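You operate a simulated robot arm through the tools that you are given. There is no shell and no other tool. Be economical: measure what you need, move in short steps, check, and stop when the job is done.

You run a simulated two-armed robot. Do the job below in one go: nothing can be reset, and whatever is moved stays where it is left.

Task
Take the white paper bag and put it in the yellow tray in the well. Put one of the narrow food cartons from the island ledge on the small white tray. Take the wide food carton that says "pasta" from the island ledge and put it on the shelf under the steel table. Take the red pack that expires last from the row of red packs in the well and leave it on the blue tray. Take the cashew bag and put it in the red bucket. Put the large rice bag on the flat yellow box. Open the tall cooler door, put the cashew tub with the earliest date from the top of the left unit on the top shelf of the tall cooler and shut the door again. Do these in any order. Set down upright: white paper bag, narrow food carton, wide food carton, large rice bag, cashew tub.

The check looks at the end state, three seconds after you hand in, the way a careful person would. Anything else that was tipped, shoved, dropped, spilled or broken makes it a failure.

Robot
Two 7-joint arms with two-finger parallel grippers on one trunk, on a base that drives. Base frame: it is fixed to the floor where the robot stands at the start and does not move with it; the origin is under the middle of the robot, x ahead of it, y to its left, z up. Units: m, degrees, N and s.
The left shoulder is at the start at [0.02, 0.138, 1.419], the right one opposite. Each reaches about 0.671 m from its shoulder. Places, roughly: blue tray (30x20x3 cm) [-6.1, -1.2, 0.8]; cashew bag [0.5, 2.5, 1]; cashew tub [-2, 3, 0.75]; flat yellow box [-2, 3.25, 0.75]; large rice bag [-2, 3, 0.75]; narrow food carton [-2, 0.5, 0.75]; red bucket (20x20x20 cm) [0.5, 6.9, 0.3]; red pack [-3.25, 1, 0.5]; shelf under the steel table [-6, 1.3, 0.2]; small white tray (15x11x2 cm) [-6.2, -0.6, 0.8]; tall cooler door [-3.6, 6.9, 0.9]; top shelf of the tall cooler [-3.6, 7.1, 1.1]; white paper bag (8x6x15 cm) [0.5, -0.1, 0.8]; wide food carton [-2, 0.75, 0.75]; yellow tray in the well (25x26 cm) [-3.12, 0.64, 0.6]. Payload 1.57 kg a hand.
Tool frame (each hand has its own): the origin (TCP) lies between the finger pads and is the grasp point; the fingertips stand 0.03 m ahead of it; z points along the fingers, y is the line along which they close. Largest opening 0.08 m; finger width 0.017, thickness 0.012; the body of the gripper, 0.04 by 0.082 m, starts 0.08 m behind the TCP.
Orientation is that of the tool frame in the base frame, as a unit quaternion [x, y, z, w]. With the fingers straight down and closing along the base's y, the tool's x points along the base's -x, its y along +y and its z along -z.

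Tools
- The arms move only by the tool arm_command. It takes "left_targets", "right_targets" or both (then of equal length, played together; a hand with none holds still); each is a list of rows, each an object (a shift or turn left out is 0, a gripper value left out holds the last) with "gripper": the gripper command, from -1 (shut) to 1 (fully open), values between in proportion; "dp": the shift along the tool's x, y, z in m, a list of three; "turn": the turn, a rotation vector about the tool's x, y, z in degrees, a list of three. In form: [{"gripper": gripper, "dp": [tx, ty, tz], "turn": [wx, wy, wz]}, ...]. A call has 1 to 8 rows; each row is the pose to reach, as a shift and turn from the pose commanded when the call began, along the tool's axes at that moment. Rows are played at 5 a second. More than 0.05 m and 8.6 degrees between two rows, or a gripper value outside its range, and nothing of the call is played. A pose out of reach is approached as far as the arm can. The call stops where the force on the tool passes 40 N (or 10 N more than at its start, if that is more) or the arm is blocked; 0.2 s more then pass. Each finger travels about 0.045 m/s and halts on what it meets, pressing with about 20 N; the grip force reading is that of the motor and also rises with nothing between the fingers. The clock runs only during rows and for 0.2 s after the last one: add rows that repeat a pose to give the fingers time. The reply holds the time, the measured pose of the TCP, the force on the tool along the base axes, the opening and the grip force, in the units named above and with some noise, with the torque about the TCP (base axes, N m) and any sound that the robot's microphone picked up.
- Cameras (640 x 400 px; columns grow to the right, rows downward): "scene" is now at [0.1548, -0.0153, 1.2542]; the picture's right is [-0.23, -0.97, 0.00], its down [-0.85, 0.20, -0.49] and it looks along [0.48, -0.11, -0.87] (base axes); focal length 240 px, centre (320, 200). "left" rides on the left gripper at [0.072, 0.007, -0.122] in its tool frame; the picture's right is [-0.09, 1.00, 0.00], its down [-0.84, -0.08, -0.54] and it looks along [-0.54, -0.05, 0.84] (tool axes); focal length 238 px, centre (320, 200). "right" rides on the right gripper at [0.072, -0.007, -0.122] in its tool frame; the picture's right is [0.09, 1.00, 0.00], its down [-0.84, 0.08, -0.54] and it looks along [-0.54, 0.05, 0.84] (tool axes); focal length 238 px, centre (320, 200). There is no depth. A picture from a camera that has moved, and an enlarged one, comes with that camera's place and axes in the base frame and with its lens. The place of the scene camera against the robot may be out by one fixed shift of up to 0.018 m in any direction.
- get_image(camera): a new picture of that camera. No time passes.
- raise_lower(by): slides the trunk up (or, below 0, down) by that many m; the arms and the scene camera ride with it, the base frame stays. It gives what a move gives, with no picture.
- drive_base(legs): drives the robot by 1 to 6 legs, each [ahead, left, turn to the left] in m, m and degrees, along the robot's own axes; the way and the turn of a leg run together, so that a leg with both is an arc; at most 1.5 m and 180 degrees a leg. The arms and the cameras ride along, it lands a little off, and it stops where it bumps. It gives what a move gives.
- pan_tilt(pan, tilt): turns the head with the scene camera to pan (to the left, within 60 degrees either way) and tilt (down, from -29 to 69), counted from straight ahead of the robot. It gives what a move gives.
- zoom(camera, box): a new picture of the part [left, top, right, bottom] of that camera's present view, enlarged. No time passes.
- hand_in(): hands the job in; it is judged then, once.

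Work in short steps. Places have to be worked out from the pictures, the camera data and where the tool is seen: move nearer, look again, correct. Check each grasp and each placing, and mend what went wrong. You have 483 turns and 238 pictures in all, those below and enlarged ones among them. Open the grippers and draw the arms clear of the work before you hand the job in, unless the task says otherwise; then end with one line.

The tools are called after "Call:" as name(argument=value, ...) on one line, values as JSON. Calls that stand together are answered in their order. arm_command: Moves the arms, as the interface text tells. Its arguments: {"type":"object","properties":{"left_targets":{"type":"array","items":{"type":"object","properties":{"gripper":{"type":"number"},"dp":{"type":"array","items":{"type":"number"}},"turn":{"type":"array","items":{"type":"number"}}}}},"right_targets":{"type":"array","items":{"type":"object","properties":{"gripper":{"type":"number"},"dp":{"type":"array","items":{"type":"number"}},"turn":{"type":"array","items":{"type":"number"}}}}}},"required":[]} The other tools are called the same way: raise_lower (by) slides the trunk up or down; drive_base (legs) drives the base; pan_tilt (pan, tilt) turns the head that bears the scene camera; get_image (camera) takes a picture; zoom (camera, box) takes an enlarged picture of a part of a camera's view; hand_in () hands the job in.

At the start:

```text
clock: 0.0
left_tcp_pos: [0.2256, 0.0861, 1.0404]
left_orientation: [0.0, 1.0, 0.0, 0.0]
left_wrist_force: [-0.2, -0.6, -0.8]
left_moment: [0.0, 0.0, -0.01]
left_gripper_width: 0.0799
left_grasp_force: 0.0
right_tcp_pos: [0.2439, -0.1662, 1.0282]
right_orientation: [0.0, 1.0, 0.0, 0.001]
right_wrist_force: [-0.1, 0.4, 0.2]
right_moment: [0.01, -0.02, 0.0]
right_gripper_width: 0.0798
right_grasp_force: 0.2
trunk travel left (down, up): [-0.794, 0.446]
robot x, y, heading: [-0.0015, -0.0019, 0.1]
head pan, tilt: [-13.2, 60.5]
```

scene: 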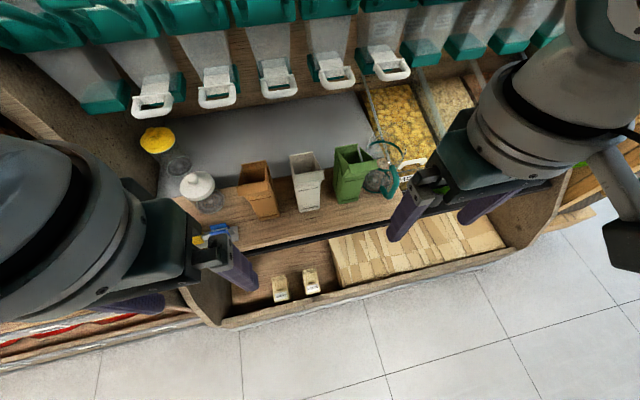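
right: 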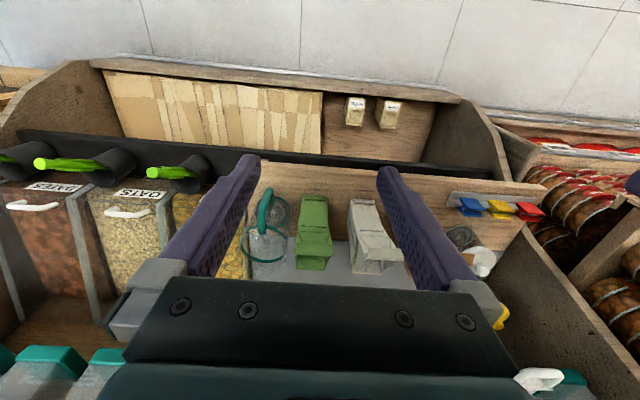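
left: 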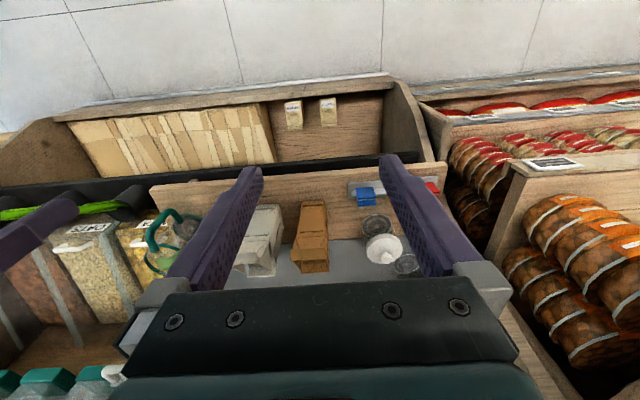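

I'll start with a closer look at the paper bags in front of the robot.

Call:
zoom(camera="scene", box=[120, 100, 440, 300])

Call:
zoom(camera="right", box=[220, 120, 540, 320])

```text
2.00 times, centred on (280, 200) of scene
camera zoom: at [0.1548, -0.0153, 1.2542], right [-0.23, -0.97, 0.0], down [-0.85, 0.2, -0.49], along [0.48, -0.11, -0.87], focal length 479 px, centre (400, 200)
```

zoom: 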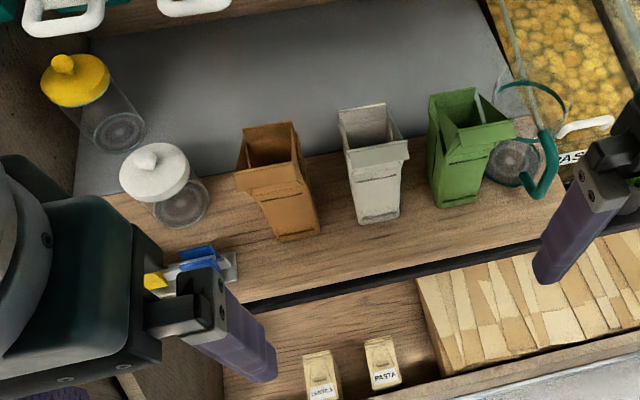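

```text
2.00 times, centred on (380, 220) of right
camera zoom: at [0.171, -0.1732, 1.1518], right [-0.09, 1.0, 0.0], down [0.84, 0.08, 0.54], along [0.54, 0.05, -0.84], focal length 477 px, centre (200, 160)
```

zoom: 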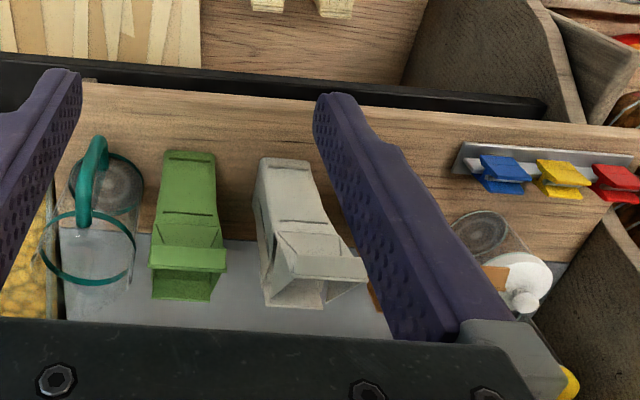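

The ledge looks to be at z≈0.70, with the white bag's front at x≈0.44, y≈-0.05. I lower the trunk so the bag comes within reach, then look from a lower angle.

Call:
raise_lower(by=-0.2)

Call:
pan_tilt(pan=0, tilt=40)

Call:
get_image(camera="scene")

Call:
get_image(camera="right")

```text
clock: 2.2
left_tcp_pos: [0.2254, 0.0884, 0.8398]
left_orientation: [0.0, 1.0, -0.001, 0.0]
left_wrist_force: [-0.5, -0.3, -0.4]
left_moment: [-0.02, 0.0, 0.01]
left_gripper_width: 0.08
left_grasp_force: 0.1
right_tcp_pos: [0.2441, -0.1659, 0.8295]
right_orientation: [0.001, 1.0, 0.0, 0.0]
right_wrist_force: [0.5, 0.4, -0.2]
right_moment: [-0.02, -0.03, 0.0]
right_gripper_width: 0.0797
right_grasp_force: 0.1
trunk travel left (down, up): [-0.594, 0.646]
robot x, y, heading: [-0.0, -0.0011, -0.2]
head pan, tilt: [-13.2, 60.5]
```

```text
clock: 3.0
left_tcp_pos: [0.2244, 0.0876, 0.8393]
left_orientation: [0.001, 1.0, 0.0, 0.0]
left_wrist_force: [0.1, -0.6, -0.2]
left_moment: [0.01, -0.01, 0.0]
left_gripper_width: 0.08
left_grasp_force: 0.0
right_tcp_pos: [0.244, -0.1673, 0.8299]
right_orientation: [-0.001, 1.0, 0.0, -0.001]
right_wrist_force: [0.2, -0.4, -0.8]
right_moment: [-0.01, -0.01, 0.03]
right_gripper_width: 0.08
right_grasp_force: 0.0
trunk travel left (down, up): [-0.594, 0.646]
robot x, y, heading: [0.0021, 0.0003, -0.3]
head pan, tilt: [0.0, 40.0]
```

```text
232 pictures are left
camera scene: at [0.1755, -0.0002, 1.0815], right [0.0, -1.0, 0.0], down [-0.64, 0.0, -0.77], along [0.77, 0.0, -0.64], focal length 240 px, centre (320, 200)
```

scene: 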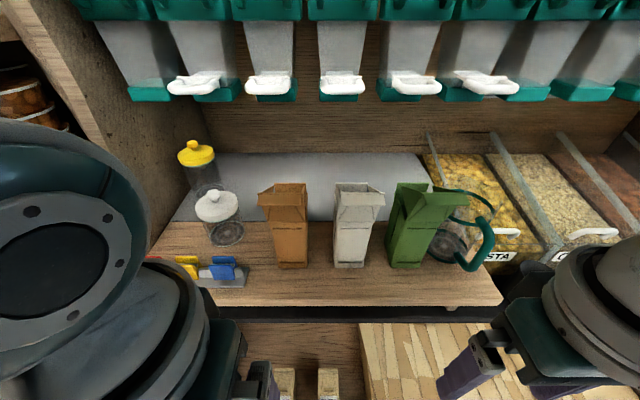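

```text
231 pictures are left
camera right: at [0.171, -0.1732, 0.9517], right [-0.09, 1.0, 0.0], down [0.84, 0.08, 0.54], along [0.54, 0.05, -0.84], focal length 238 px, centre (320, 200)
```

right: 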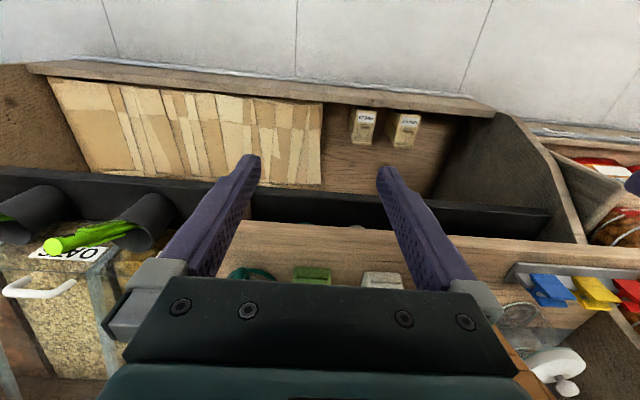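

The bag is about 6.5 cm wide in y (centre y≈-0.055), its front at x≈0.437 and its top at about 0.855. I tilt the right hand 45° forward and go to a pre-grasp point in line with the bag.

Call:
arm_command(right_targets=[{"gripper": 1, "dp": [-0.02, 0.019, -0.01], "turn": [0, -7.5, 0]}, {"dp": [-0.04, 0.038, -0.02], "turn": [0, -15, 0]}, {"dp": [-0.06, 0.057, -0.03], "turn": [0, -22.5, 0]}, {"dp": [-0.08, 0.076, -0.04], "turn": [0, -30, 0]}, {"dp": [-0.1, 0.095, -0.05], "turn": [0, -37.5, 0]}, {"dp": [-0.116, 0.112, -0.05], "turn": [0, -45, 0]}])

Call:
get_image(camera="scene")

Call:
get_image(camera="right")

```text
clock: 4.4
left_tcp_pos: [0.226, 0.088, 0.8404]
left_orientation: [0.0, 1.0, 0.0, 0.001]
left_wrist_force: [-0.5, -0.4, -0.2]
left_moment: [0.0, -0.01, 0.02]
left_gripper_width: 0.0799
left_grasp_force: 0.1
right_tcp_pos: [0.3599, -0.0552, 0.8772]
right_orientation: [0.0, 0.923, -0.001, 0.384]
right_wrist_force: [0.5, -0.1, 0.3]
right_moment: [0.01, 0.02, -0.02]
right_gripper_width: 0.0801
right_grasp_force: 0.1
trunk travel left (down, up): [-0.594, 0.646]
robot x, y, heading: [0.0034, -0.0035, -0.2]
head pan, tilt: [0.0, 40.0]
```

```text
230 pictures are left
camera scene: at [0.1755, 0.0, 1.0816], right [0.0, -1.0, 0.0], down [-0.64, 0.0, -0.77], along [0.77, 0.0, -0.64], focal length 240 px, centre (320, 200)
```

scene: 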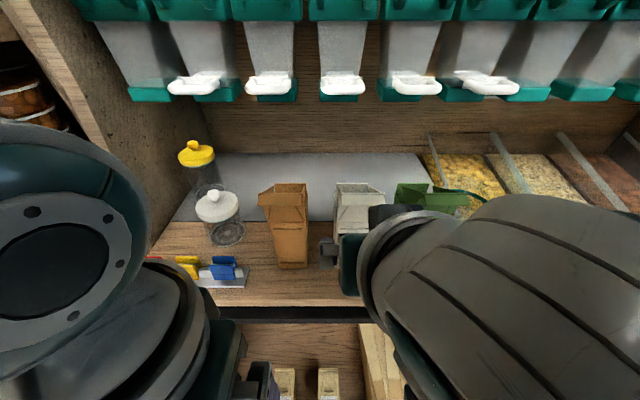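

```text
229 pictures are left
camera right: at [0.2226, -0.0616, 0.9138], right [-0.07, 1.0, -0.07], down [0.21, 0.08, 0.98], along [0.98, 0.05, -0.21], focal length 238 px, centre (320, 200)
```

right: 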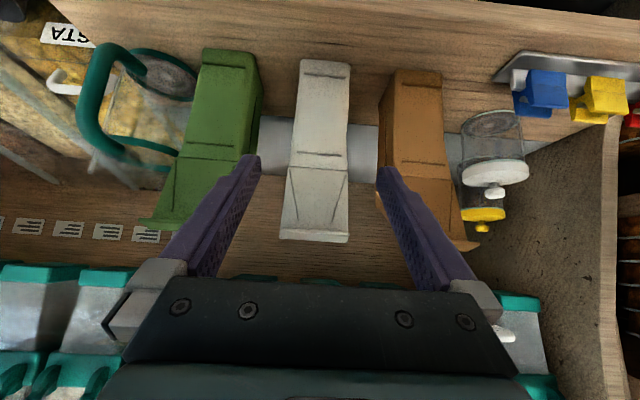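

The bag is centred between the open fingers. I advance along the fingers by 0.146 m without closing.

Call:
arm_command(right_targets=[{"dp": [0, 0, 0.04]}, {"dp": [0, 0, 0.08]}, {"dp": [0, 0, 0.115]}, {"dp": [0, 0, 0.146]}])

Call:
get_image(camera="right")

Call:
get_image(camera="scene")

```text
clock: 5.4
left_tcp_pos: [0.2247, 0.0872, 0.8411]
left_orientation: [-0.001, 1.0, 0.0, 0.0]
left_wrist_force: [0.5, -0.5, -0.5]
left_moment: [0.0, -0.02, 0.03]
left_gripper_width: 0.0801
left_grasp_force: 0.2
right_tcp_pos: [0.4625, -0.0533, 0.7779]
right_orientation: [-0.001, 0.924, 0.001, 0.383]
right_wrist_force: [0.6, -0.5, -0.4]
right_moment: [-0.01, -0.05, -0.02]
right_gripper_width: 0.0798
right_grasp_force: 0.1
trunk travel left (down, up): [-0.594, 0.646]
robot x, y, heading: [0.0012, 0.0017, -0.0]
head pan, tilt: [0.0, 40.0]
```

```text
228 pictures are left
camera right: at [0.3252, -0.0602, 0.814], right [-0.07, 1.0, -0.06], down [0.21, 0.08, 0.98], along [0.98, 0.05, -0.21], focal length 238 px, centre (320, 200)
```

right: 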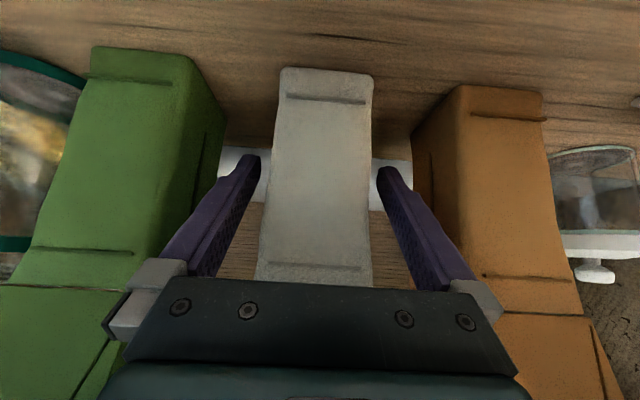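

```text
227 pictures are left
camera scene: at [0.1758, -0.0001, 1.0816], right [0.0, -1.0, 0.0], down [-0.64, 0.0, -0.77], along [0.77, 0.0, -0.64], focal length 240 px, centre (320, 200)
```

scene: 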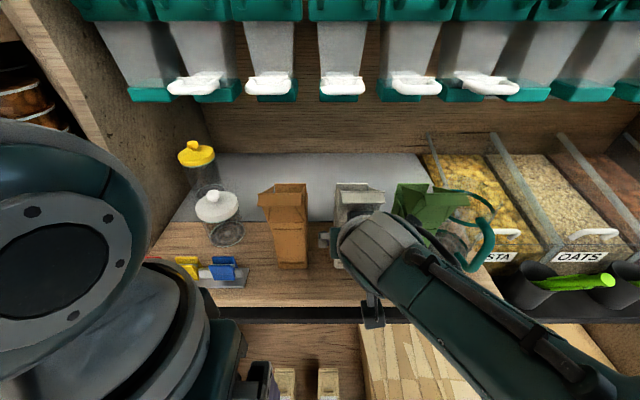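

The fingers flank the bag without touching it. I close the gripper, giving the fingers time.

Call:
arm_command(right_targets=[{"gripper": -1}, {"gripper": -1}, {"gripper": -1}, {"gripper": -1}, {"gripper": -1}, {"gripper": -1}])

Call:
get_image(camera="right")

```text
clock: 6.8
left_tcp_pos: [0.2255, 0.0875, 0.8397]
left_orientation: [0.0, 1.0, 0.0, 0.001]
left_wrist_force: [-0.7, 0.0, 0.6]
left_moment: [0.01, -0.02, 0.0]
left_gripper_width: 0.08
left_grasp_force: 0.0
right_tcp_pos: [0.4628, -0.0542, 0.7766]
right_orientation: [0.0, 0.924, -0.001, 0.383]
right_wrist_force: [-0.3, 0.4, 1.8]
right_moment: [0.08, -0.03, 0.01]
right_gripper_width: 0.0584
right_grasp_force: 20.2
trunk travel left (down, up): [-0.594, 0.646]
robot x, y, heading: [0.0011, 0.0009, -0.0]
head pan, tilt: [0.0, 40.0]
```

```text
226 pictures are left
camera right: at [0.3244, -0.0607, 0.8137], right [-0.07, 1.0, -0.07], down [0.21, 0.08, 0.98], along [0.98, 0.05, -0.21], focal length 238 px, centre (320, 200)
```

right: 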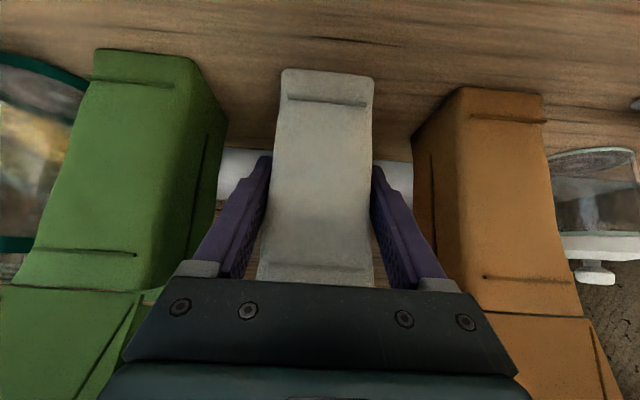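

Gripped at 5.8 cm width with 20 N. I lift straight up by 0.15 m.

Call:
arm_command(right_targets=[{"dp": [-0.014, 0, -0.014]}, {"dp": [-0.035, 0, -0.035]}, {"dp": [-0.06, 0, -0.06]}, {"dp": [-0.085, 0, -0.085]}, {"dp": [-0.106, 0, -0.106]}])

Call:
get_image(camera="scene")

```text
clock: 8.0
left_tcp_pos: [0.225, 0.0871, 0.8401]
left_orientation: [0.0, 1.0, 0.0, 0.0]
left_wrist_force: [0.1, -0.5, 0.7]
left_moment: [-0.01, -0.02, 0.02]
left_gripper_width: 0.0799
left_grasp_force: 0.0
right_tcp_pos: [0.4598, -0.0548, 0.9273]
right_orientation: [0.0, 0.924, 0.0, 0.383]
right_wrist_force: [0.2, -0.4, -0.3]
right_moment: [0.01, -0.01, 0.0]
right_gripper_width: 0.0576
right_grasp_force: 19.8
trunk travel left (down, up): [-0.594, 0.646]
robot x, y, heading: [-0.0013, -0.001, 0.0]
head pan, tilt: [0.0, 40.0]
```

```text
225 pictures are left
camera scene: at [0.1756, -0.0002, 1.0816], right [0.0, -1.0, 0.0], down [-0.64, 0.0, -0.77], along [0.77, 0.0, -0.64], focal length 240 px, centre (320, 200)
```

scene: 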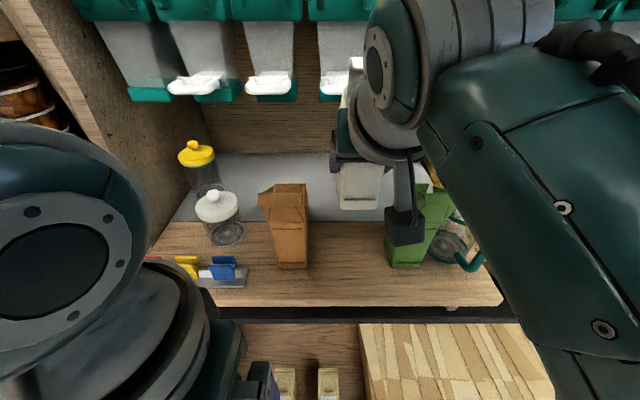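

The bag is clear. I back the base away 0.5 m from this unit and then look around with the head.

Call:
drive_base(legs=[[-0.5, 0, 0]])

Call:
pan_tilt(pan=0, tilt=30)

Call:
get_image(camera="scene")

```text
clock: 11.0
left_tcp_pos: [-0.2853, 0.0861, 0.8395]
left_orientation: [-0.008, 1.0, 0.0, 0.0]
left_wrist_force: [0.2, 0.0, 0.2]
left_moment: [-0.02, 0.01, 0.02]
left_gripper_width: 0.08
left_grasp_force: 0.0
right_tcp_pos: [-0.0484, -0.0521, 0.9261]
right_orientation: [-0.007, 0.924, 0.004, 0.383]
right_wrist_force: [-0.2, -0.7, 0.2]
right_moment: [-0.01, 0.01, 0.02]
right_gripper_width: 0.0577
right_grasp_force: 20.5
trunk travel left (down, up): [-0.594, 0.646]
robot x, y, heading: [-0.5097, -0.0028, 1.1]
head pan, tilt: [0.0, 40.0]
```

```text
clock: 11.7
left_tcp_pos: [-0.2849, 0.0863, 0.8403]
left_orientation: [-0.007, 1.0, 0.0, 0.001]
left_wrist_force: [0.0, 0.0, -0.4]
left_moment: [0.0, -0.01, -0.01]
left_gripper_width: 0.0799
left_grasp_force: 0.1
right_tcp_pos: [-0.0469, -0.0529, 0.9266]
right_orientation: [-0.006, 0.924, 0.002, 0.383]
right_wrist_force: [-0.1, -0.5, -0.8]
right_moment: [0.0, 0.0, -0.03]
right_gripper_width: 0.0579
right_grasp_force: 19.6
trunk travel left (down, up): [-0.594, 0.646]
robot x, y, heading: [-0.5113, -0.0049, 0.9]
head pan, tilt: [0.0, 30.0]
```

```text
224 pictures are left
camera scene: at [-0.3281, -0.0011, 1.0969], right [0.01, -1.0, 0.0], down [-0.5, -0.01, -0.87], along [0.87, 0.01, -0.5], focal length 240 px, centre (320, 200)
```

scene: 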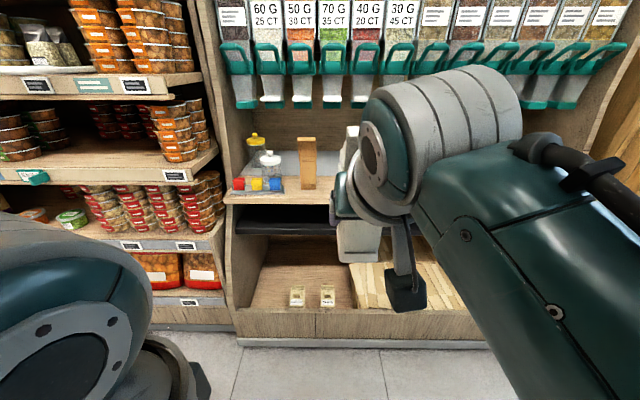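

I hold the bag well clear of the unit. I turn 180° to see the island.

Call:
drive_base(legs=[[0, 0, 180]])

Call:
get_image(camera="scene")

```text
clock: 19.6
left_tcp_pos: [-0.7289, -0.1034, 0.8399]
left_orientation: [1.0, 0.027, -0.001, 0.0]
left_wrist_force: [0.9, -0.2, 0.4]
left_moment: [0.01, 0.01, -0.03]
left_gripper_width: 0.0798
left_grasp_force: 0.0
right_tcp_pos: [-0.9727, 0.0264, 0.9266]
right_orientation: [0.924, 0.025, -0.383, 0.01]
right_wrist_force: [-0.4, -0.1, 0.1]
right_moment: [0.03, -0.03, 0.0]
right_gripper_width: 0.0578
right_grasp_force: 19.8
trunk travel left (down, up): [-0.594, 0.646]
robot x, y, heading: [-0.5081, -0.001, -177.1]
head pan, tilt: [0.0, 30.0]
```

```text
223 pictures are left
camera scene: at [-0.7084, -0.0141, 1.0969], right [-0.05, 1.0, 0.0], down [0.5, 0.03, -0.87], along [-0.86, -0.05, -0.5], focal length 240 px, centre (320, 200)
```

scene: 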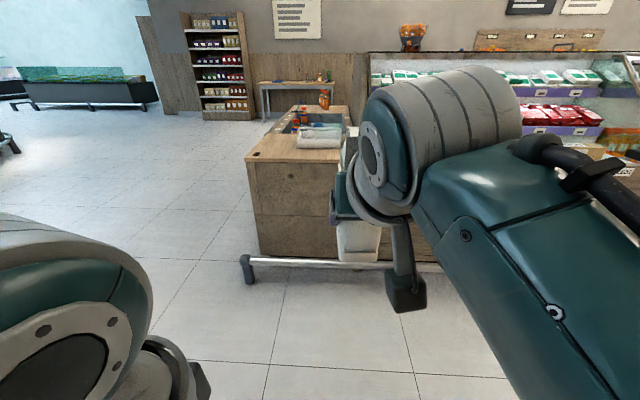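

The arm blocks the view to the right, so I raise the trunk and pan the head right to see the island.

Call:
raise_lower(by=0.5)

Call:
pan_tilt(pan=-40, tilt=30)

Call:
get_image(camera="scene")

```text
refused: 0.5 is not a number from -0.4 to 0.4
```

```text
clock: 20.6
left_tcp_pos: [-0.7297, -0.1039, 0.84]
left_orientation: [1.0, 0.027, -0.001, 0.0]
left_wrist_force: [0.3, 0.2, -0.5]
left_moment: [0.0, -0.01, 0.0]
left_gripper_width: 0.0797
left_grasp_force: 0.1
right_tcp_pos: [-0.9716, 0.0273, 0.927]
right_orientation: [0.924, 0.026, -0.382, 0.011]
right_wrist_force: [-0.6, 0.3, -1.1]
right_moment: [0.02, -0.01, -0.01]
right_gripper_width: 0.0577
right_grasp_force: 19.7
trunk travel left (down, up): [-0.594, 0.646]
robot x, y, heading: [-0.5066, -0.0056, -176.7]
head pan, tilt: [-40.0, 30.0]
```

```text
222 pictures are left
camera scene: at [-0.6905, 0.0451, 1.0969], right [0.6, 0.8, 0.0], down [0.4, -0.3, -0.87], along [-0.69, 0.52, -0.5], focal length 240 px, centre (320, 200)
```

scene: 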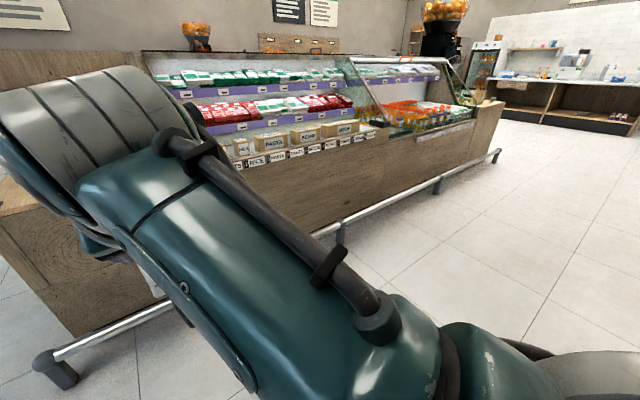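

The island's near left corner is at about (-1.86, -0.47), with a rail in front. I raise the trunk, slide left to y≈-1.2 and look at the island from that side.

Call:
raise_lower(by=0.35)

Call:
drive_base(legs=[[0, 1.2, 0], [1.3, 0, 0]])

Call:
pan_tilt(pan=-50, tilt=30)

Call:
get_image(camera="scene")

```text
clock: 24.1
left_tcp_pos: [-0.7295, -0.1029, 1.1893]
left_orientation: [1.0, 0.027, 0.001, 0.0]
left_wrist_force: [-0.3, 0.3, 0.7]
left_moment: [0.01, 0.0, -0.01]
left_gripper_width: 0.0799
left_grasp_force: 0.0
right_tcp_pos: [-0.9717, 0.0261, 1.2769]
right_orientation: [0.924, 0.026, -0.382, 0.01]
right_wrist_force: [0.6, -0.2, -0.5]
right_moment: [0.0, -0.02, 0.0]
right_gripper_width: 0.0578
right_grasp_force: 20.1
trunk travel left (down, up): [-0.944, 0.296]
robot x, y, heading: [-0.5101, -0.0032, -176.9]
head pan, tilt: [-40.0, 30.0]
```

```text
clock: 36.4
left_tcp_pos: [-1.9948, -1.3185, 1.1893]
left_orientation: [1.0, -0.003, 0.0, 0.0]
left_wrist_force: [-0.5, 0.9, -0.5]
left_moment: [-0.01, 0.0, 0.01]
left_gripper_width: 0.0798
left_grasp_force: 0.2
right_tcp_pos: [-2.2286, -1.1748, 1.2762]
right_orientation: [0.924, -0.003, -0.383, -0.001]
right_wrist_force: [0.3, 0.6, 0.1]
right_moment: [-0.02, 0.0, 0.02]
right_gripper_width: 0.0577
right_grasp_force: 20.5
trunk travel left (down, up): [-0.944, 0.296]
robot x, y, heading: [-1.766, -1.2292, 179.6]
head pan, tilt: [-40.0, 30.0]
```

```text
clock: 37.1
left_tcp_pos: [-1.9941, -1.3201, 1.1899]
left_orientation: [1.0, -0.003, -0.001, 0.0]
left_wrist_force: [0.3, 0.0, -0.3]
left_moment: [-0.01, 0.01, 0.0]
left_gripper_width: 0.0803
left_grasp_force: 0.0
right_tcp_pos: [-2.2282, -1.175, 1.2767]
right_orientation: [0.924, -0.003, -0.383, -0.001]
right_wrist_force: [0.1, -0.1, -0.5]
right_moment: [0.0, 0.03, 0.01]
right_gripper_width: 0.0577
right_grasp_force: 20.1
trunk travel left (down, up): [-0.944, 0.296]
robot x, y, heading: [-1.7663, -1.2343, 179.6]
head pan, tilt: [-50.0, 30.0]
```

```text
221 pictures are left
camera scene: at [-1.9356, -1.1635, 1.4469], right [0.77, 0.64, 0.0], down [0.32, -0.38, -0.87], along [-0.55, 0.67, -0.5], focal length 240 px, centre (320, 200)
```

scene: 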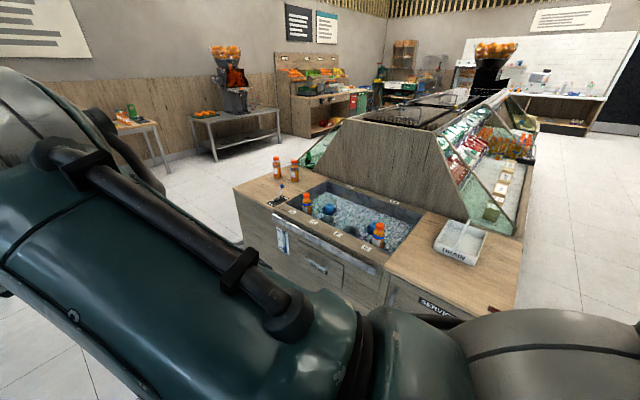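

The well is presumably on the island's back side. I drive on along y≈-1.2 to x≈-4.5 and turn toward +y to look at the island's back.

Call:
drive_base(legs=[[1.4, 0, 0], [1.3, 0, 0], [0, 0, -90]])

Call:
pan_tilt(pan=-45, tilt=25)

Call:
get_image(camera="scene")

Call:
pan_tilt(pan=20, tilt=25)

Call:
get_image(camera="scene")

```text
clock: 54.1
left_tcp_pos: [-4.5876, -1.0983, 1.1892]
left_orientation: [0.725, -0.688, 0.0, 0.0]
left_wrist_force: [-0.3, 0.0, -0.8]
left_moment: [-0.03, 0.0, -0.02]
left_gripper_width: 0.0799
left_grasp_force: 0.0
right_tcp_pos: [-4.4592, -0.855, 1.2757]
right_orientation: [0.67, -0.636, -0.278, -0.263]
right_wrist_force: [0.3, 0.6, 0.3]
right_moment: [-0.02, 0.02, -0.01]
right_gripper_width: 0.0578
right_grasp_force: 20.0
trunk travel left (down, up): [-0.944, 0.296]
robot x, y, heading: [-4.4892, -1.3199, 93.1]
head pan, tilt: [-50.0, 30.0]
```

```text
clock: 54.8
left_tcp_pos: [-4.5879, -1.097, 1.1895]
left_orientation: [0.726, -0.687, -0.001, 0.001]
left_wrist_force: [-0.3, -0.1, 0.0]
left_moment: [0.02, -0.01, -0.01]
left_gripper_width: 0.08
left_grasp_force: 0.1
right_tcp_pos: [-4.4586, -0.8553, 1.2773]
right_orientation: [0.67, -0.636, -0.278, -0.264]
right_wrist_force: [-0.4, -1.1, 0.1]
right_moment: [-0.01, -0.03, 0.0]
right_gripper_width: 0.0579
right_grasp_force: 20.2
trunk travel left (down, up): [-0.944, 0.296]
robot x, y, heading: [-4.4909, -1.313, 93.1]
head pan, tilt: [-45.0, 25.0]
```

```text
220 pictures are left
camera scene: at [-4.442, -1.1497, 1.4549], right [0.74, -0.67, 0.0], down [-0.28, -0.31, -0.91], along [0.61, 0.67, -0.42], focal length 240 px, centre (320, 200)
```

scene: 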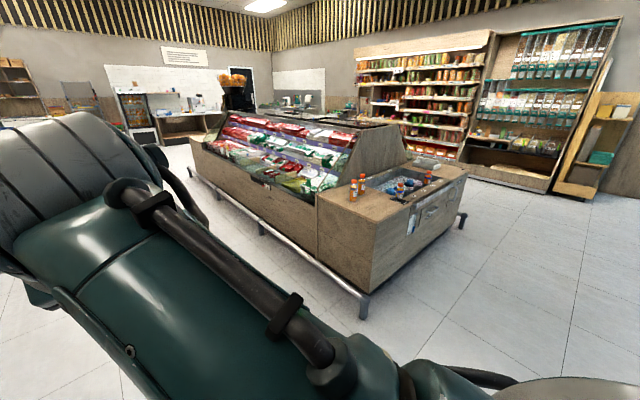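

```text
clock: 56.2
left_tcp_pos: [-4.5874, -1.0981, 1.1897]
left_orientation: [0.726, -0.688, -0.001, 0.0]
left_wrist_force: [0.1, -0.1, 0.0]
left_moment: [0.03, -0.02, 0.0]
left_gripper_width: 0.0802
left_grasp_force: 0.0
right_tcp_pos: [-4.4579, -0.8549, 1.2762]
right_orientation: [0.671, -0.635, -0.278, -0.264]
right_wrist_force: [-0.3, 1.0, -0.3]
right_moment: [-0.02, 0.0, -0.02]
right_gripper_width: 0.0579
right_grasp_force: 20.3
trunk travel left (down, up): [-0.944, 0.296]
robot x, y, heading: [-4.486, -1.3144, 93.4]
head pan, tilt: [20.0, 25.0]
```

```text
219 pictures are left
camera scene: at [-4.5397, -1.1335, 1.4549], right [0.92, 0.39, 0.0], down [0.17, -0.39, -0.91], along [-0.36, 0.83, -0.42], focal length 240 px, centre (320, 200)
```

scene: 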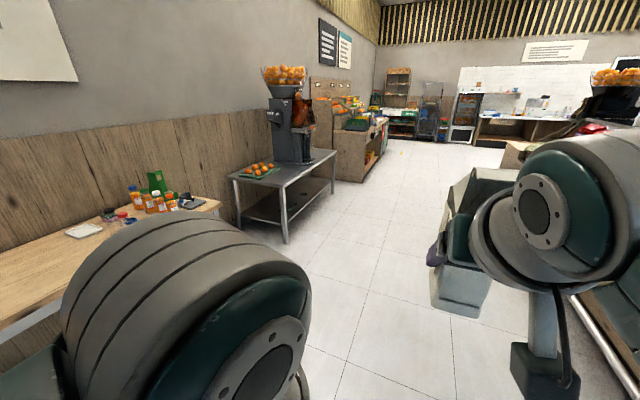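

The well is on the island's back (facing -x) and the steel table stands opposite. I drive along the aisle to y≈0.65 and turn to face the well.

Call:
drive_base(legs=[[1.0, 0, 0], [0.97, 0, 0], [0, 0, -93]])

Call:
pan_tilt(pan=0, tilt=35)

Call:
get_image(camera="scene")

```text
clock: 69.9
left_tcp_pos: [-4.361, 0.7008, 1.1906]
left_orientation: [0.018, 1.0, 0.0, 0.0]
left_wrist_force: [0.1, -0.7, 0.6]
left_moment: [-0.02, 0.0, 0.01]
left_gripper_width: 0.0801
left_grasp_force: 0.2
right_tcp_pos: [-4.1308, 0.5518, 1.2768]
right_orientation: [0.015, 0.924, -0.006, 0.382]
right_wrist_force: [-0.4, 0.4, 0.6]
right_moment: [0.03, -0.01, 0.02]
right_gripper_width: 0.0576
right_grasp_force: 20.3
trunk travel left (down, up): [-0.944, 0.296]
robot x, y, heading: [-4.5892, 0.6253, -2.1]
head pan, tilt: [20.0, 25.0]
```

```text
clock: 70.7
left_tcp_pos: [-4.3605, 0.7021, 1.1898]
left_orientation: [0.018, 1.0, 0.0, 0.0]
left_wrist_force: [0.0, -0.7, -0.4]
left_moment: [-0.01, 0.01, 0.02]
left_gripper_width: 0.0799
left_grasp_force: 0.0
right_tcp_pos: [-4.1309, 0.5525, 1.277]
right_orientation: [0.015, 0.924, -0.006, 0.383]
right_wrist_force: [0.1, 0.1, -0.2]
right_moment: [-0.01, -0.02, 0.02]
right_gripper_width: 0.0578
right_grasp_force: 19.9
trunk travel left (down, up): [-0.944, 0.296]
robot x, y, heading: [-4.5893, 0.6256, -2.3]
head pan, tilt: [0.0, 35.0]
```

```text
218 pictures are left
camera scene: at [-4.4107, 0.6159, 1.4392], right [-0.04, -1.0, 0.0], down [-0.57, 0.02, -0.82], along [0.82, -0.03, -0.57], focal length 240 px, centre (320, 200)
```

scene: 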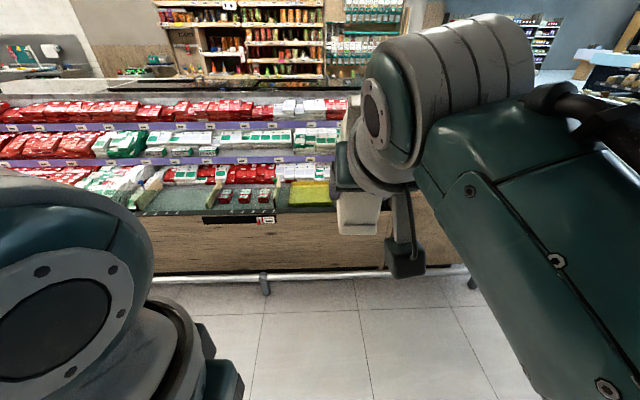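

The yellow tray is at about (-3.14, 0.66), with red packs to its left and a rail at x≈-3.43. I drive forward 0.65 m and look again.

Call:
drive_base(legs=[[0.65, 0, 2]])

Call:
pan_tilt(pan=0, tilt=58)

Call:
get_image(camera="scene")

Call:
get_image(camera="left")

```text
clock: 74.4
left_tcp_pos: [-3.7076, 0.6992, 1.1891]
left_orientation: [-0.001, 1.0, -0.001, 0.0]
left_wrist_force: [-0.7, -0.1, -0.1]
left_moment: [0.01, -0.03, -0.03]
left_gripper_width: 0.0799
left_grasp_force: 0.0
right_tcp_pos: [-3.4723, 0.5567, 1.2769]
right_orientation: [-0.001, 0.924, -0.001, 0.383]
right_wrist_force: [0.9, 0.1, 0.2]
right_moment: [-0.02, 0.01, 0.02]
right_gripper_width: 0.0577
right_grasp_force: 20.0
trunk travel left (down, up): [-0.944, 0.296]
robot x, y, heading: [-3.9332, 0.6136, 0.1]
head pan, tilt: [0.0, 35.0]
```

```text
clock: 75.2
left_tcp_pos: [-3.7067, 0.6986, 1.1898]
left_orientation: [0.0, 1.0, 0.0, 0.0]
left_wrist_force: [-0.2, 0.0, 0.3]
left_moment: [0.0, -0.02, 0.0]
left_gripper_width: 0.0797
left_grasp_force: 0.1
right_tcp_pos: [-3.4729, 0.5561, 1.2766]
right_orientation: [0.0, 0.924, 0.0, 0.383]
right_wrist_force: [0.3, -0.8, -0.5]
right_moment: [0.01, 0.02, 0.03]
right_gripper_width: 0.0576
right_grasp_force: 19.8
trunk travel left (down, up): [-0.944, 0.296]
robot x, y, heading: [-3.9353, 0.6116, -0.1]
head pan, tilt: [0.0, 58.0]
```

```text
217 pictures are left
camera scene: at [-3.7735, 0.6112, 1.4072], right [0.0, -1.0, 0.0], down [-0.85, 0.0, -0.53], along [0.53, 0.0, -0.85], focal length 240 px, centre (320, 200)
```

scene: 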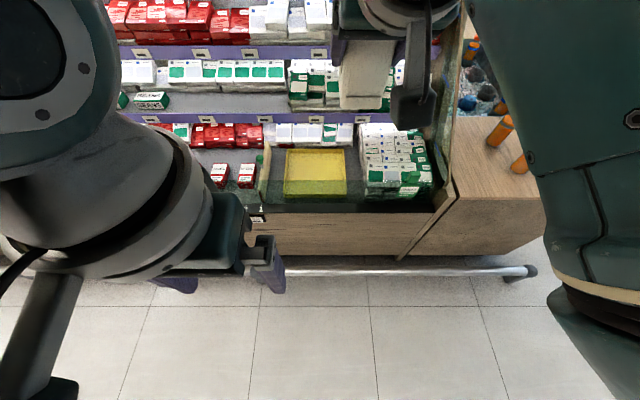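

```text
216 pictures are left
camera left: at [-3.7795, 0.7046, 1.3125], right [0.09, 1.0, 0.0], down [0.84, -0.08, 0.54], along [0.54, -0.05, -0.84], focal length 238 px, centre (320, 200)
```

left: 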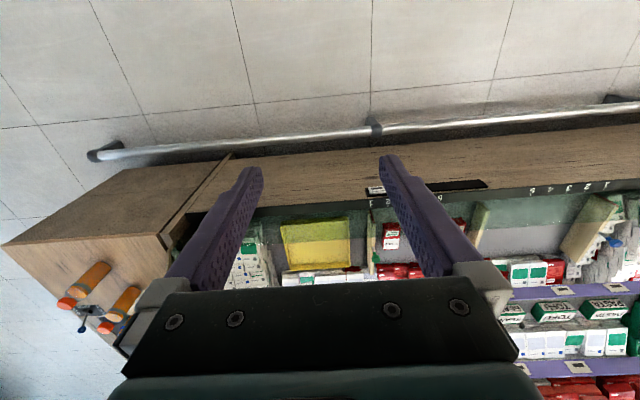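

The tray spans x≈-3.26…-3.0, centre y≈0.635, with a shelf lip overhanging its back part. I lower the trunk by 0.35 to see the well rim and the tray from lower down.

Call:
raise_lower(by=-0.35)

Call:
pan_tilt(pan=5, tilt=40)

Call:
get_image(camera="scene")

Call:
get_image(camera="right")

```text
clock: 78.7
left_tcp_pos: [-3.7081, 0.6981, 0.8401]
left_orientation: [0.0, 1.0, -0.001, 0.0]
left_wrist_force: [0.1, 0.0, -0.3]
left_moment: [0.01, -0.01, 0.0]
left_gripper_width: 0.08
left_grasp_force: 0.0
right_tcp_pos: [-3.4723, 0.5564, 0.9264]
right_orientation: [-0.001, 0.924, 0.0, 0.382]
right_wrist_force: [0.0, -0.5, 0.8]
right_moment: [0.01, 0.01, -0.01]
right_gripper_width: 0.0578
right_grasp_force: 20.0
trunk travel left (down, up): [-0.594, 0.646]
robot x, y, heading: [-3.9347, 0.6159, 0.0]
head pan, tilt: [0.0, 58.0]
```

```text
clock: 79.5
left_tcp_pos: [-3.708, 0.6981, 0.84]
left_orientation: [0.0, 1.0, 0.0, 0.001]
left_wrist_force: [-1.1, -0.5, -0.7]
left_moment: [-0.02, 0.02, 0.0]
left_gripper_width: 0.08
left_grasp_force: 0.0
right_tcp_pos: [-3.4727, 0.5562, 0.9266]
right_orientation: [-0.002, 0.924, 0.001, 0.382]
right_wrist_force: [0.2, 0.4, -0.1]
right_moment: [-0.01, 0.0, -0.04]
right_gripper_width: 0.0576
right_grasp_force: 19.3
trunk travel left (down, up): [-0.594, 0.646]
robot x, y, heading: [-3.9351, 0.6115, -0.0]
head pan, tilt: [5.0, 40.0]
```

```text
215 pictures are left
camera scene: at [-3.7578, 0.6186, 1.0815], right [0.09, -1.0, 0.0], down [-0.64, -0.06, -0.77], along [0.76, 0.07, -0.64], focal length 240 px, centre (320, 200)
```

scene: 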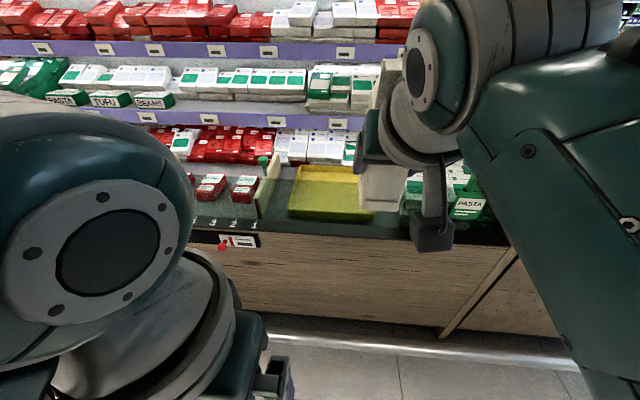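

```text
214 pictures are left
camera right: at [-3.6105, 0.5496, 0.963], right [-0.07, 1.0, -0.07], down [0.21, 0.08, 0.97], along [0.98, 0.05, -0.21], focal length 238 px, centre (320, 200)
```

right: 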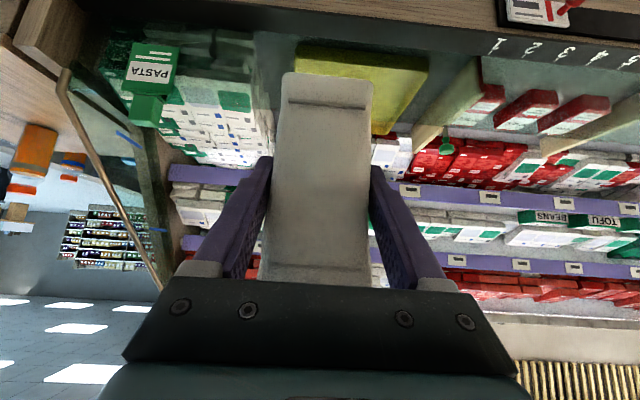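

The front of the well has no tall wall, and tray floor z≈0.6. I drive 0.2 m forward and 0.08 m left with the bag held high.

Call:
drive_base(legs=[[0.2, 0.08, 0]])

Call:
get_image(camera="right")

Call:
get_image(camera="scene")

```text
clock: 81.2
left_tcp_pos: [-3.5046, 0.7809, 0.8405]
left_orientation: [0.0, 1.0, 0.0, 0.0]
left_wrist_force: [-0.7, 0.3, 0.2]
left_moment: [0.02, -0.01, -0.04]
left_gripper_width: 0.08
left_grasp_force: 0.0
right_tcp_pos: [-3.2689, 0.6376, 0.9259]
right_orientation: [-0.001, 0.924, -0.001, 0.383]
right_wrist_force: [0.0, 0.4, 1.6]
right_moment: [0.03, 0.05, 0.04]
right_gripper_width: 0.0576
right_grasp_force: 19.5
trunk travel left (down, up): [-0.594, 0.646]
robot x, y, heading: [-3.7279, 0.6924, -0.1]
head pan, tilt: [5.0, 40.0]
```

```text
213 pictures are left
camera right: at [-3.4067, 0.6311, 0.963], right [-0.07, 1.0, -0.07], down [0.21, 0.08, 0.97], along [0.98, 0.05, -0.21], focal length 238 px, centre (320, 200)
```

right: 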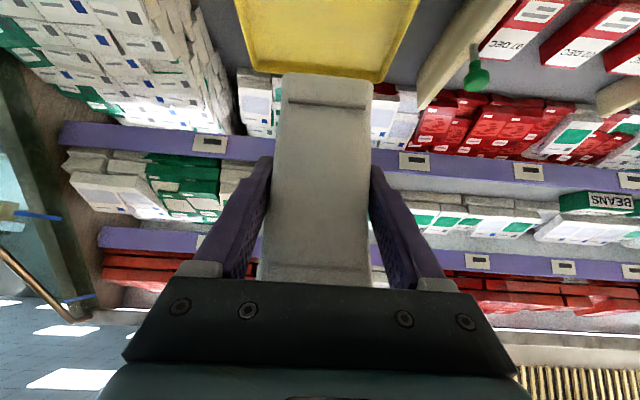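

```text
212 pictures are left
camera scene: at [-3.554, 0.7002, 1.0816], right [0.09, -1.0, 0.0], down [-0.64, -0.06, -0.77], along [0.76, 0.07, -0.64], focal length 240 px, centre (320, 200)
```

scene: 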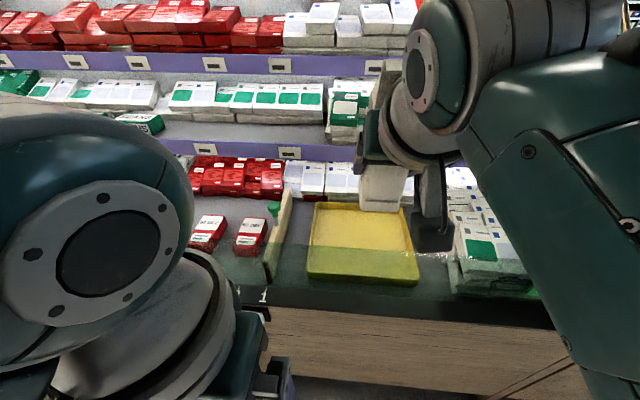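

There seems to be a greenish glass pane in front of the tray. I zoom in to locate its top edge.

Call:
zoom(camera="scene", box=[200, 180, 440, 330])

```text
2.67 times, centred on (320, 255) of scene
camera zoom: at [-3.554, 0.7002, 1.0816], right [0.09, -1.0, 0.0], down [-0.64, -0.06, -0.77], along [0.76, 0.07, -0.64], focal length 639 px, centre (320, 53)
```

zoom: 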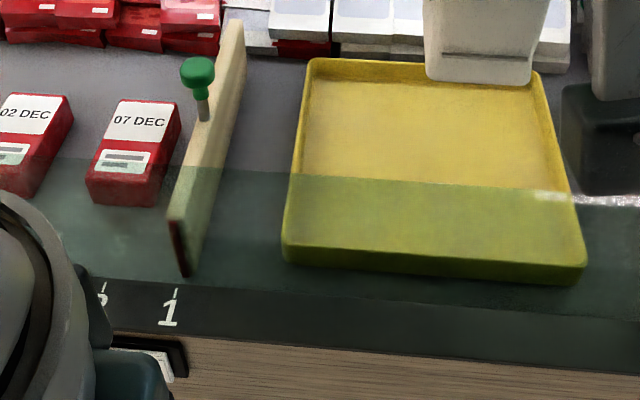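

Call:
get_image(camera="left")

```text
210 pictures are left
camera left: at [-3.5757, 0.7861, 0.9625], right [0.09, 1.0, 0.0], down [0.84, -0.08, 0.54], along [0.54, -0.05, -0.84], focal length 238 px, centre (320, 200)
```

left: 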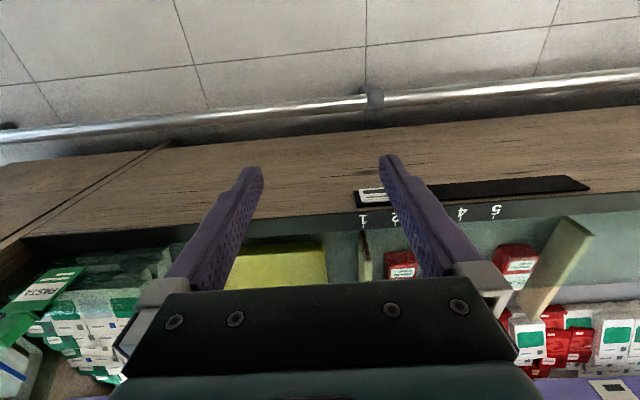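

The glass pane's top is at about x=-3.32, z≈0.80, so the hand (and its underslung camera) must come over it and set the bag deeper in the tray, around x≈-3.10. I drive 0.06 m closer and then extend the arm at height.

Call:
drive_base(legs=[[0.06, 0, 0]])

Call:
arm_command(right_targets=[{"dp": [-0.0265, 0, 0.0265]}, {"dp": [-0.053, 0, 0.053]}, {"dp": [-0.0775, 0, 0.0775]}])

Call:
get_image(camera="scene")

Call:
get_image(camera="right")

```text
clock: 82.1
left_tcp_pos: [-3.4454, 0.7808, 0.8389]
left_orientation: [0.0, 1.0, 0.0, 0.0]
left_wrist_force: [0.5, -0.3, 0.4]
left_moment: [0.02, 0.01, 0.0]
left_gripper_width: 0.0799
left_grasp_force: 0.2
right_tcp_pos: [-3.2098, 0.6383, 0.9261]
right_orientation: [-0.001, 0.924, 0.0, 0.382]
right_wrist_force: [-0.2, -0.5, 0.5]
right_moment: [0.01, 0.01, 0.01]
right_gripper_width: 0.0578
right_grasp_force: 20.3
trunk travel left (down, up): [-0.594, 0.646]
robot x, y, heading: [-3.6695, 0.6961, 0.0]
head pan, tilt: [5.0, 40.0]
```

```text
clock: 82.9
left_tcp_pos: [-3.4451, 0.781, 0.8402]
left_orientation: [0.0, 1.0, 0.0, 0.0]
left_wrist_force: [-0.1, -0.2, 0.4]
left_moment: [0.0, 0.03, 0.02]
left_gripper_width: 0.0803
left_grasp_force: 0.1
right_tcp_pos: [-3.0988, 0.6405, 0.9295]
right_orientation: [-0.001, 0.924, 0.0, 0.383]
right_wrist_force: [-0.1, 1.4, -0.4]
right_moment: [0.0, -0.02, 0.03]
right_gripper_width: 0.0579
right_grasp_force: 20.5
trunk travel left (down, up): [-0.594, 0.646]
robot x, y, heading: [-3.668, 0.6931, 0.1]
head pan, tilt: [5.0, 40.0]
```

```text
209 pictures are left
camera scene: at [-3.4949, 0.7, 1.0816], right [0.09, -1.0, 0.0], down [-0.64, -0.06, -0.77], along [0.76, 0.07, -0.64], focal length 240 px, centre (320, 200)
```

scene: 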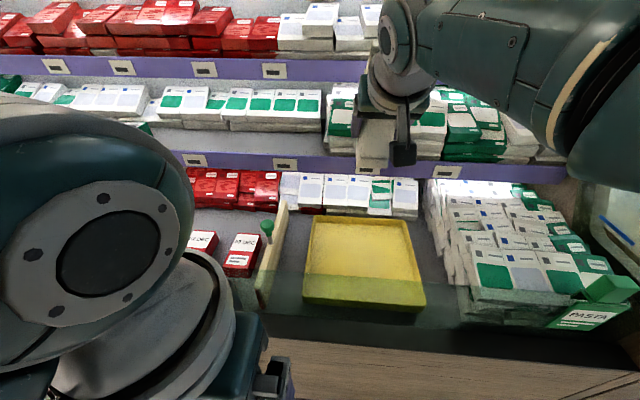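

```text
208 pictures are left
camera right: at [-3.2368, 0.6327, 0.9659], right [-0.07, 1.0, -0.06], down [0.21, 0.08, 0.98], along [0.98, 0.05, -0.21], focal length 238 px, centre (320, 200)
```

right: 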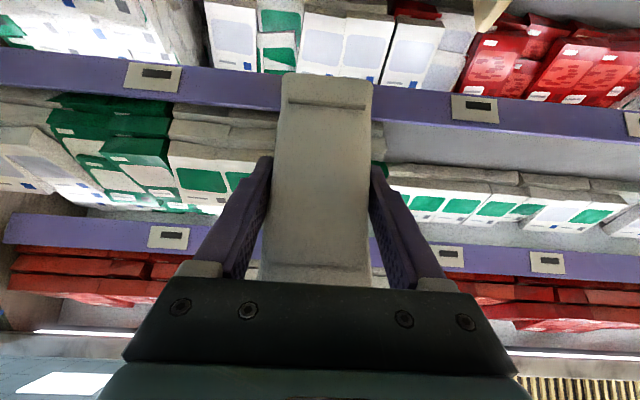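

The bag is over the tray's rear half, with the foot of the hand camera inside the glass line. I lower the trunk by 0.14 and check.

Call:
raise_lower(by=-0.14)

Call:
get_image(camera="scene")

Call:
get_image(camera="right")

```text
clock: 84.6
left_tcp_pos: [-3.4447, 0.7796, 0.6997]
left_orientation: [-0.001, 1.0, -0.001, 0.001]
left_wrist_force: [0.0, 0.1, -0.1]
left_moment: [-0.01, -0.04, -0.03]
left_gripper_width: 0.08
left_grasp_force: 0.1
right_tcp_pos: [-3.0993, 0.6389, 0.789]
right_orientation: [-0.001, 0.924, 0.0, 0.383]
right_wrist_force: [0.3, 0.4, -1.1]
right_moment: [-0.01, -0.03, 0.01]
right_gripper_width: 0.0577
right_grasp_force: 20.3
trunk travel left (down, up): [-0.454, 0.786]
robot x, y, heading: [-3.6697, 0.69, -0.1]
head pan, tilt: [5.0, 40.0]
```

```text
207 pictures are left
camera scene: at [-3.4953, 0.7001, 0.9416], right [0.09, -1.0, 0.0], down [-0.64, -0.06, -0.77], along [0.76, 0.07, -0.64], focal length 240 px, centre (320, 200)
```

scene: 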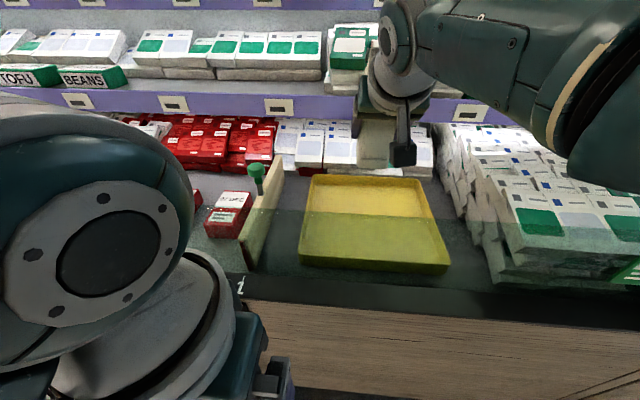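

```text
206 pictures are left
camera right: at [-3.2378, 0.6325, 0.8253], right [-0.07, 1.0, -0.07], down [0.21, 0.08, 0.97], along [0.98, 0.05, -0.21], focal length 238 px, centre (320, 200)
```

right: 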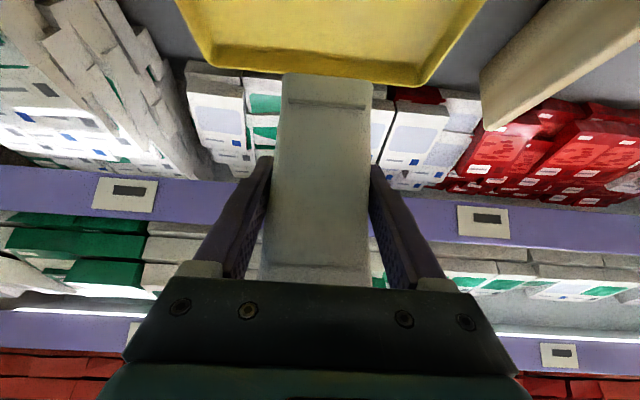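

The bag lines up with the tray (centred in y; far face ~6 cm inside the back rim). I lower 0.06 more.

Call:
raise_lower(by=-0.06)

Call:
get_image(camera="right")

Call:
get_image(camera="scene")

```text
clock: 85.6
left_tcp_pos: [-3.4466, 0.7795, 0.639]
left_orientation: [-0.001, 1.0, 0.0, 0.0]
left_wrist_force: [-0.2, -0.7, -0.3]
left_moment: [0.03, 0.01, -0.03]
left_gripper_width: 0.08
left_grasp_force: 0.0
right_tcp_pos: [-3.0998, 0.6394, 0.73]
right_orientation: [-0.001, 0.924, 0.0, 0.382]
right_wrist_force: [-1.1, 0.4, 0.2]
right_moment: [0.02, 0.0, 0.0]
right_gripper_width: 0.0578
right_grasp_force: 19.2
trunk travel left (down, up): [-0.394, 0.846]
robot x, y, heading: [-3.6715, 0.6948, 0.1]
head pan, tilt: [5.0, 40.0]
```

```text
205 pictures are left
camera right: at [-3.2377, 0.6325, 0.7653], right [-0.07, 1.0, -0.07], down [0.21, 0.08, 0.97], along [0.98, 0.05, -0.21], focal length 238 px, centre (320, 200)
```

right: 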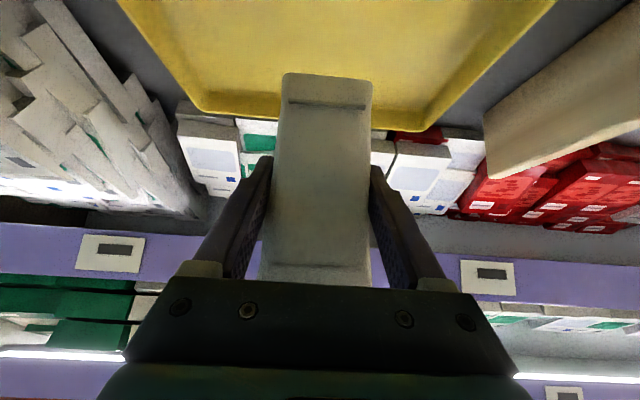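

```text
204 pictures are left
camera scene: at [-3.4953, 0.7001, 0.8816], right [0.09, -1.0, 0.0], down [-0.64, -0.06, -0.77], along [0.76, 0.07, -0.64], focal length 240 px, centre (320, 200)
```

scene: 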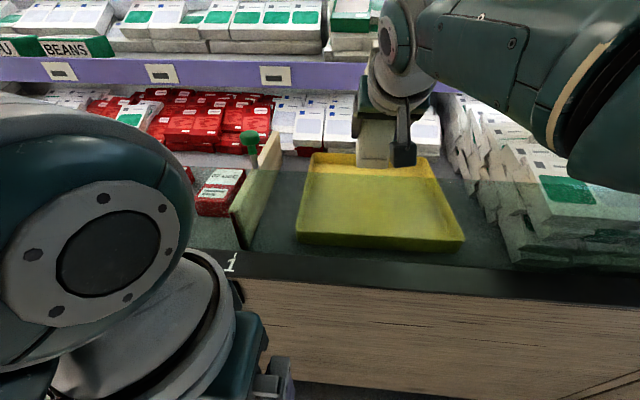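

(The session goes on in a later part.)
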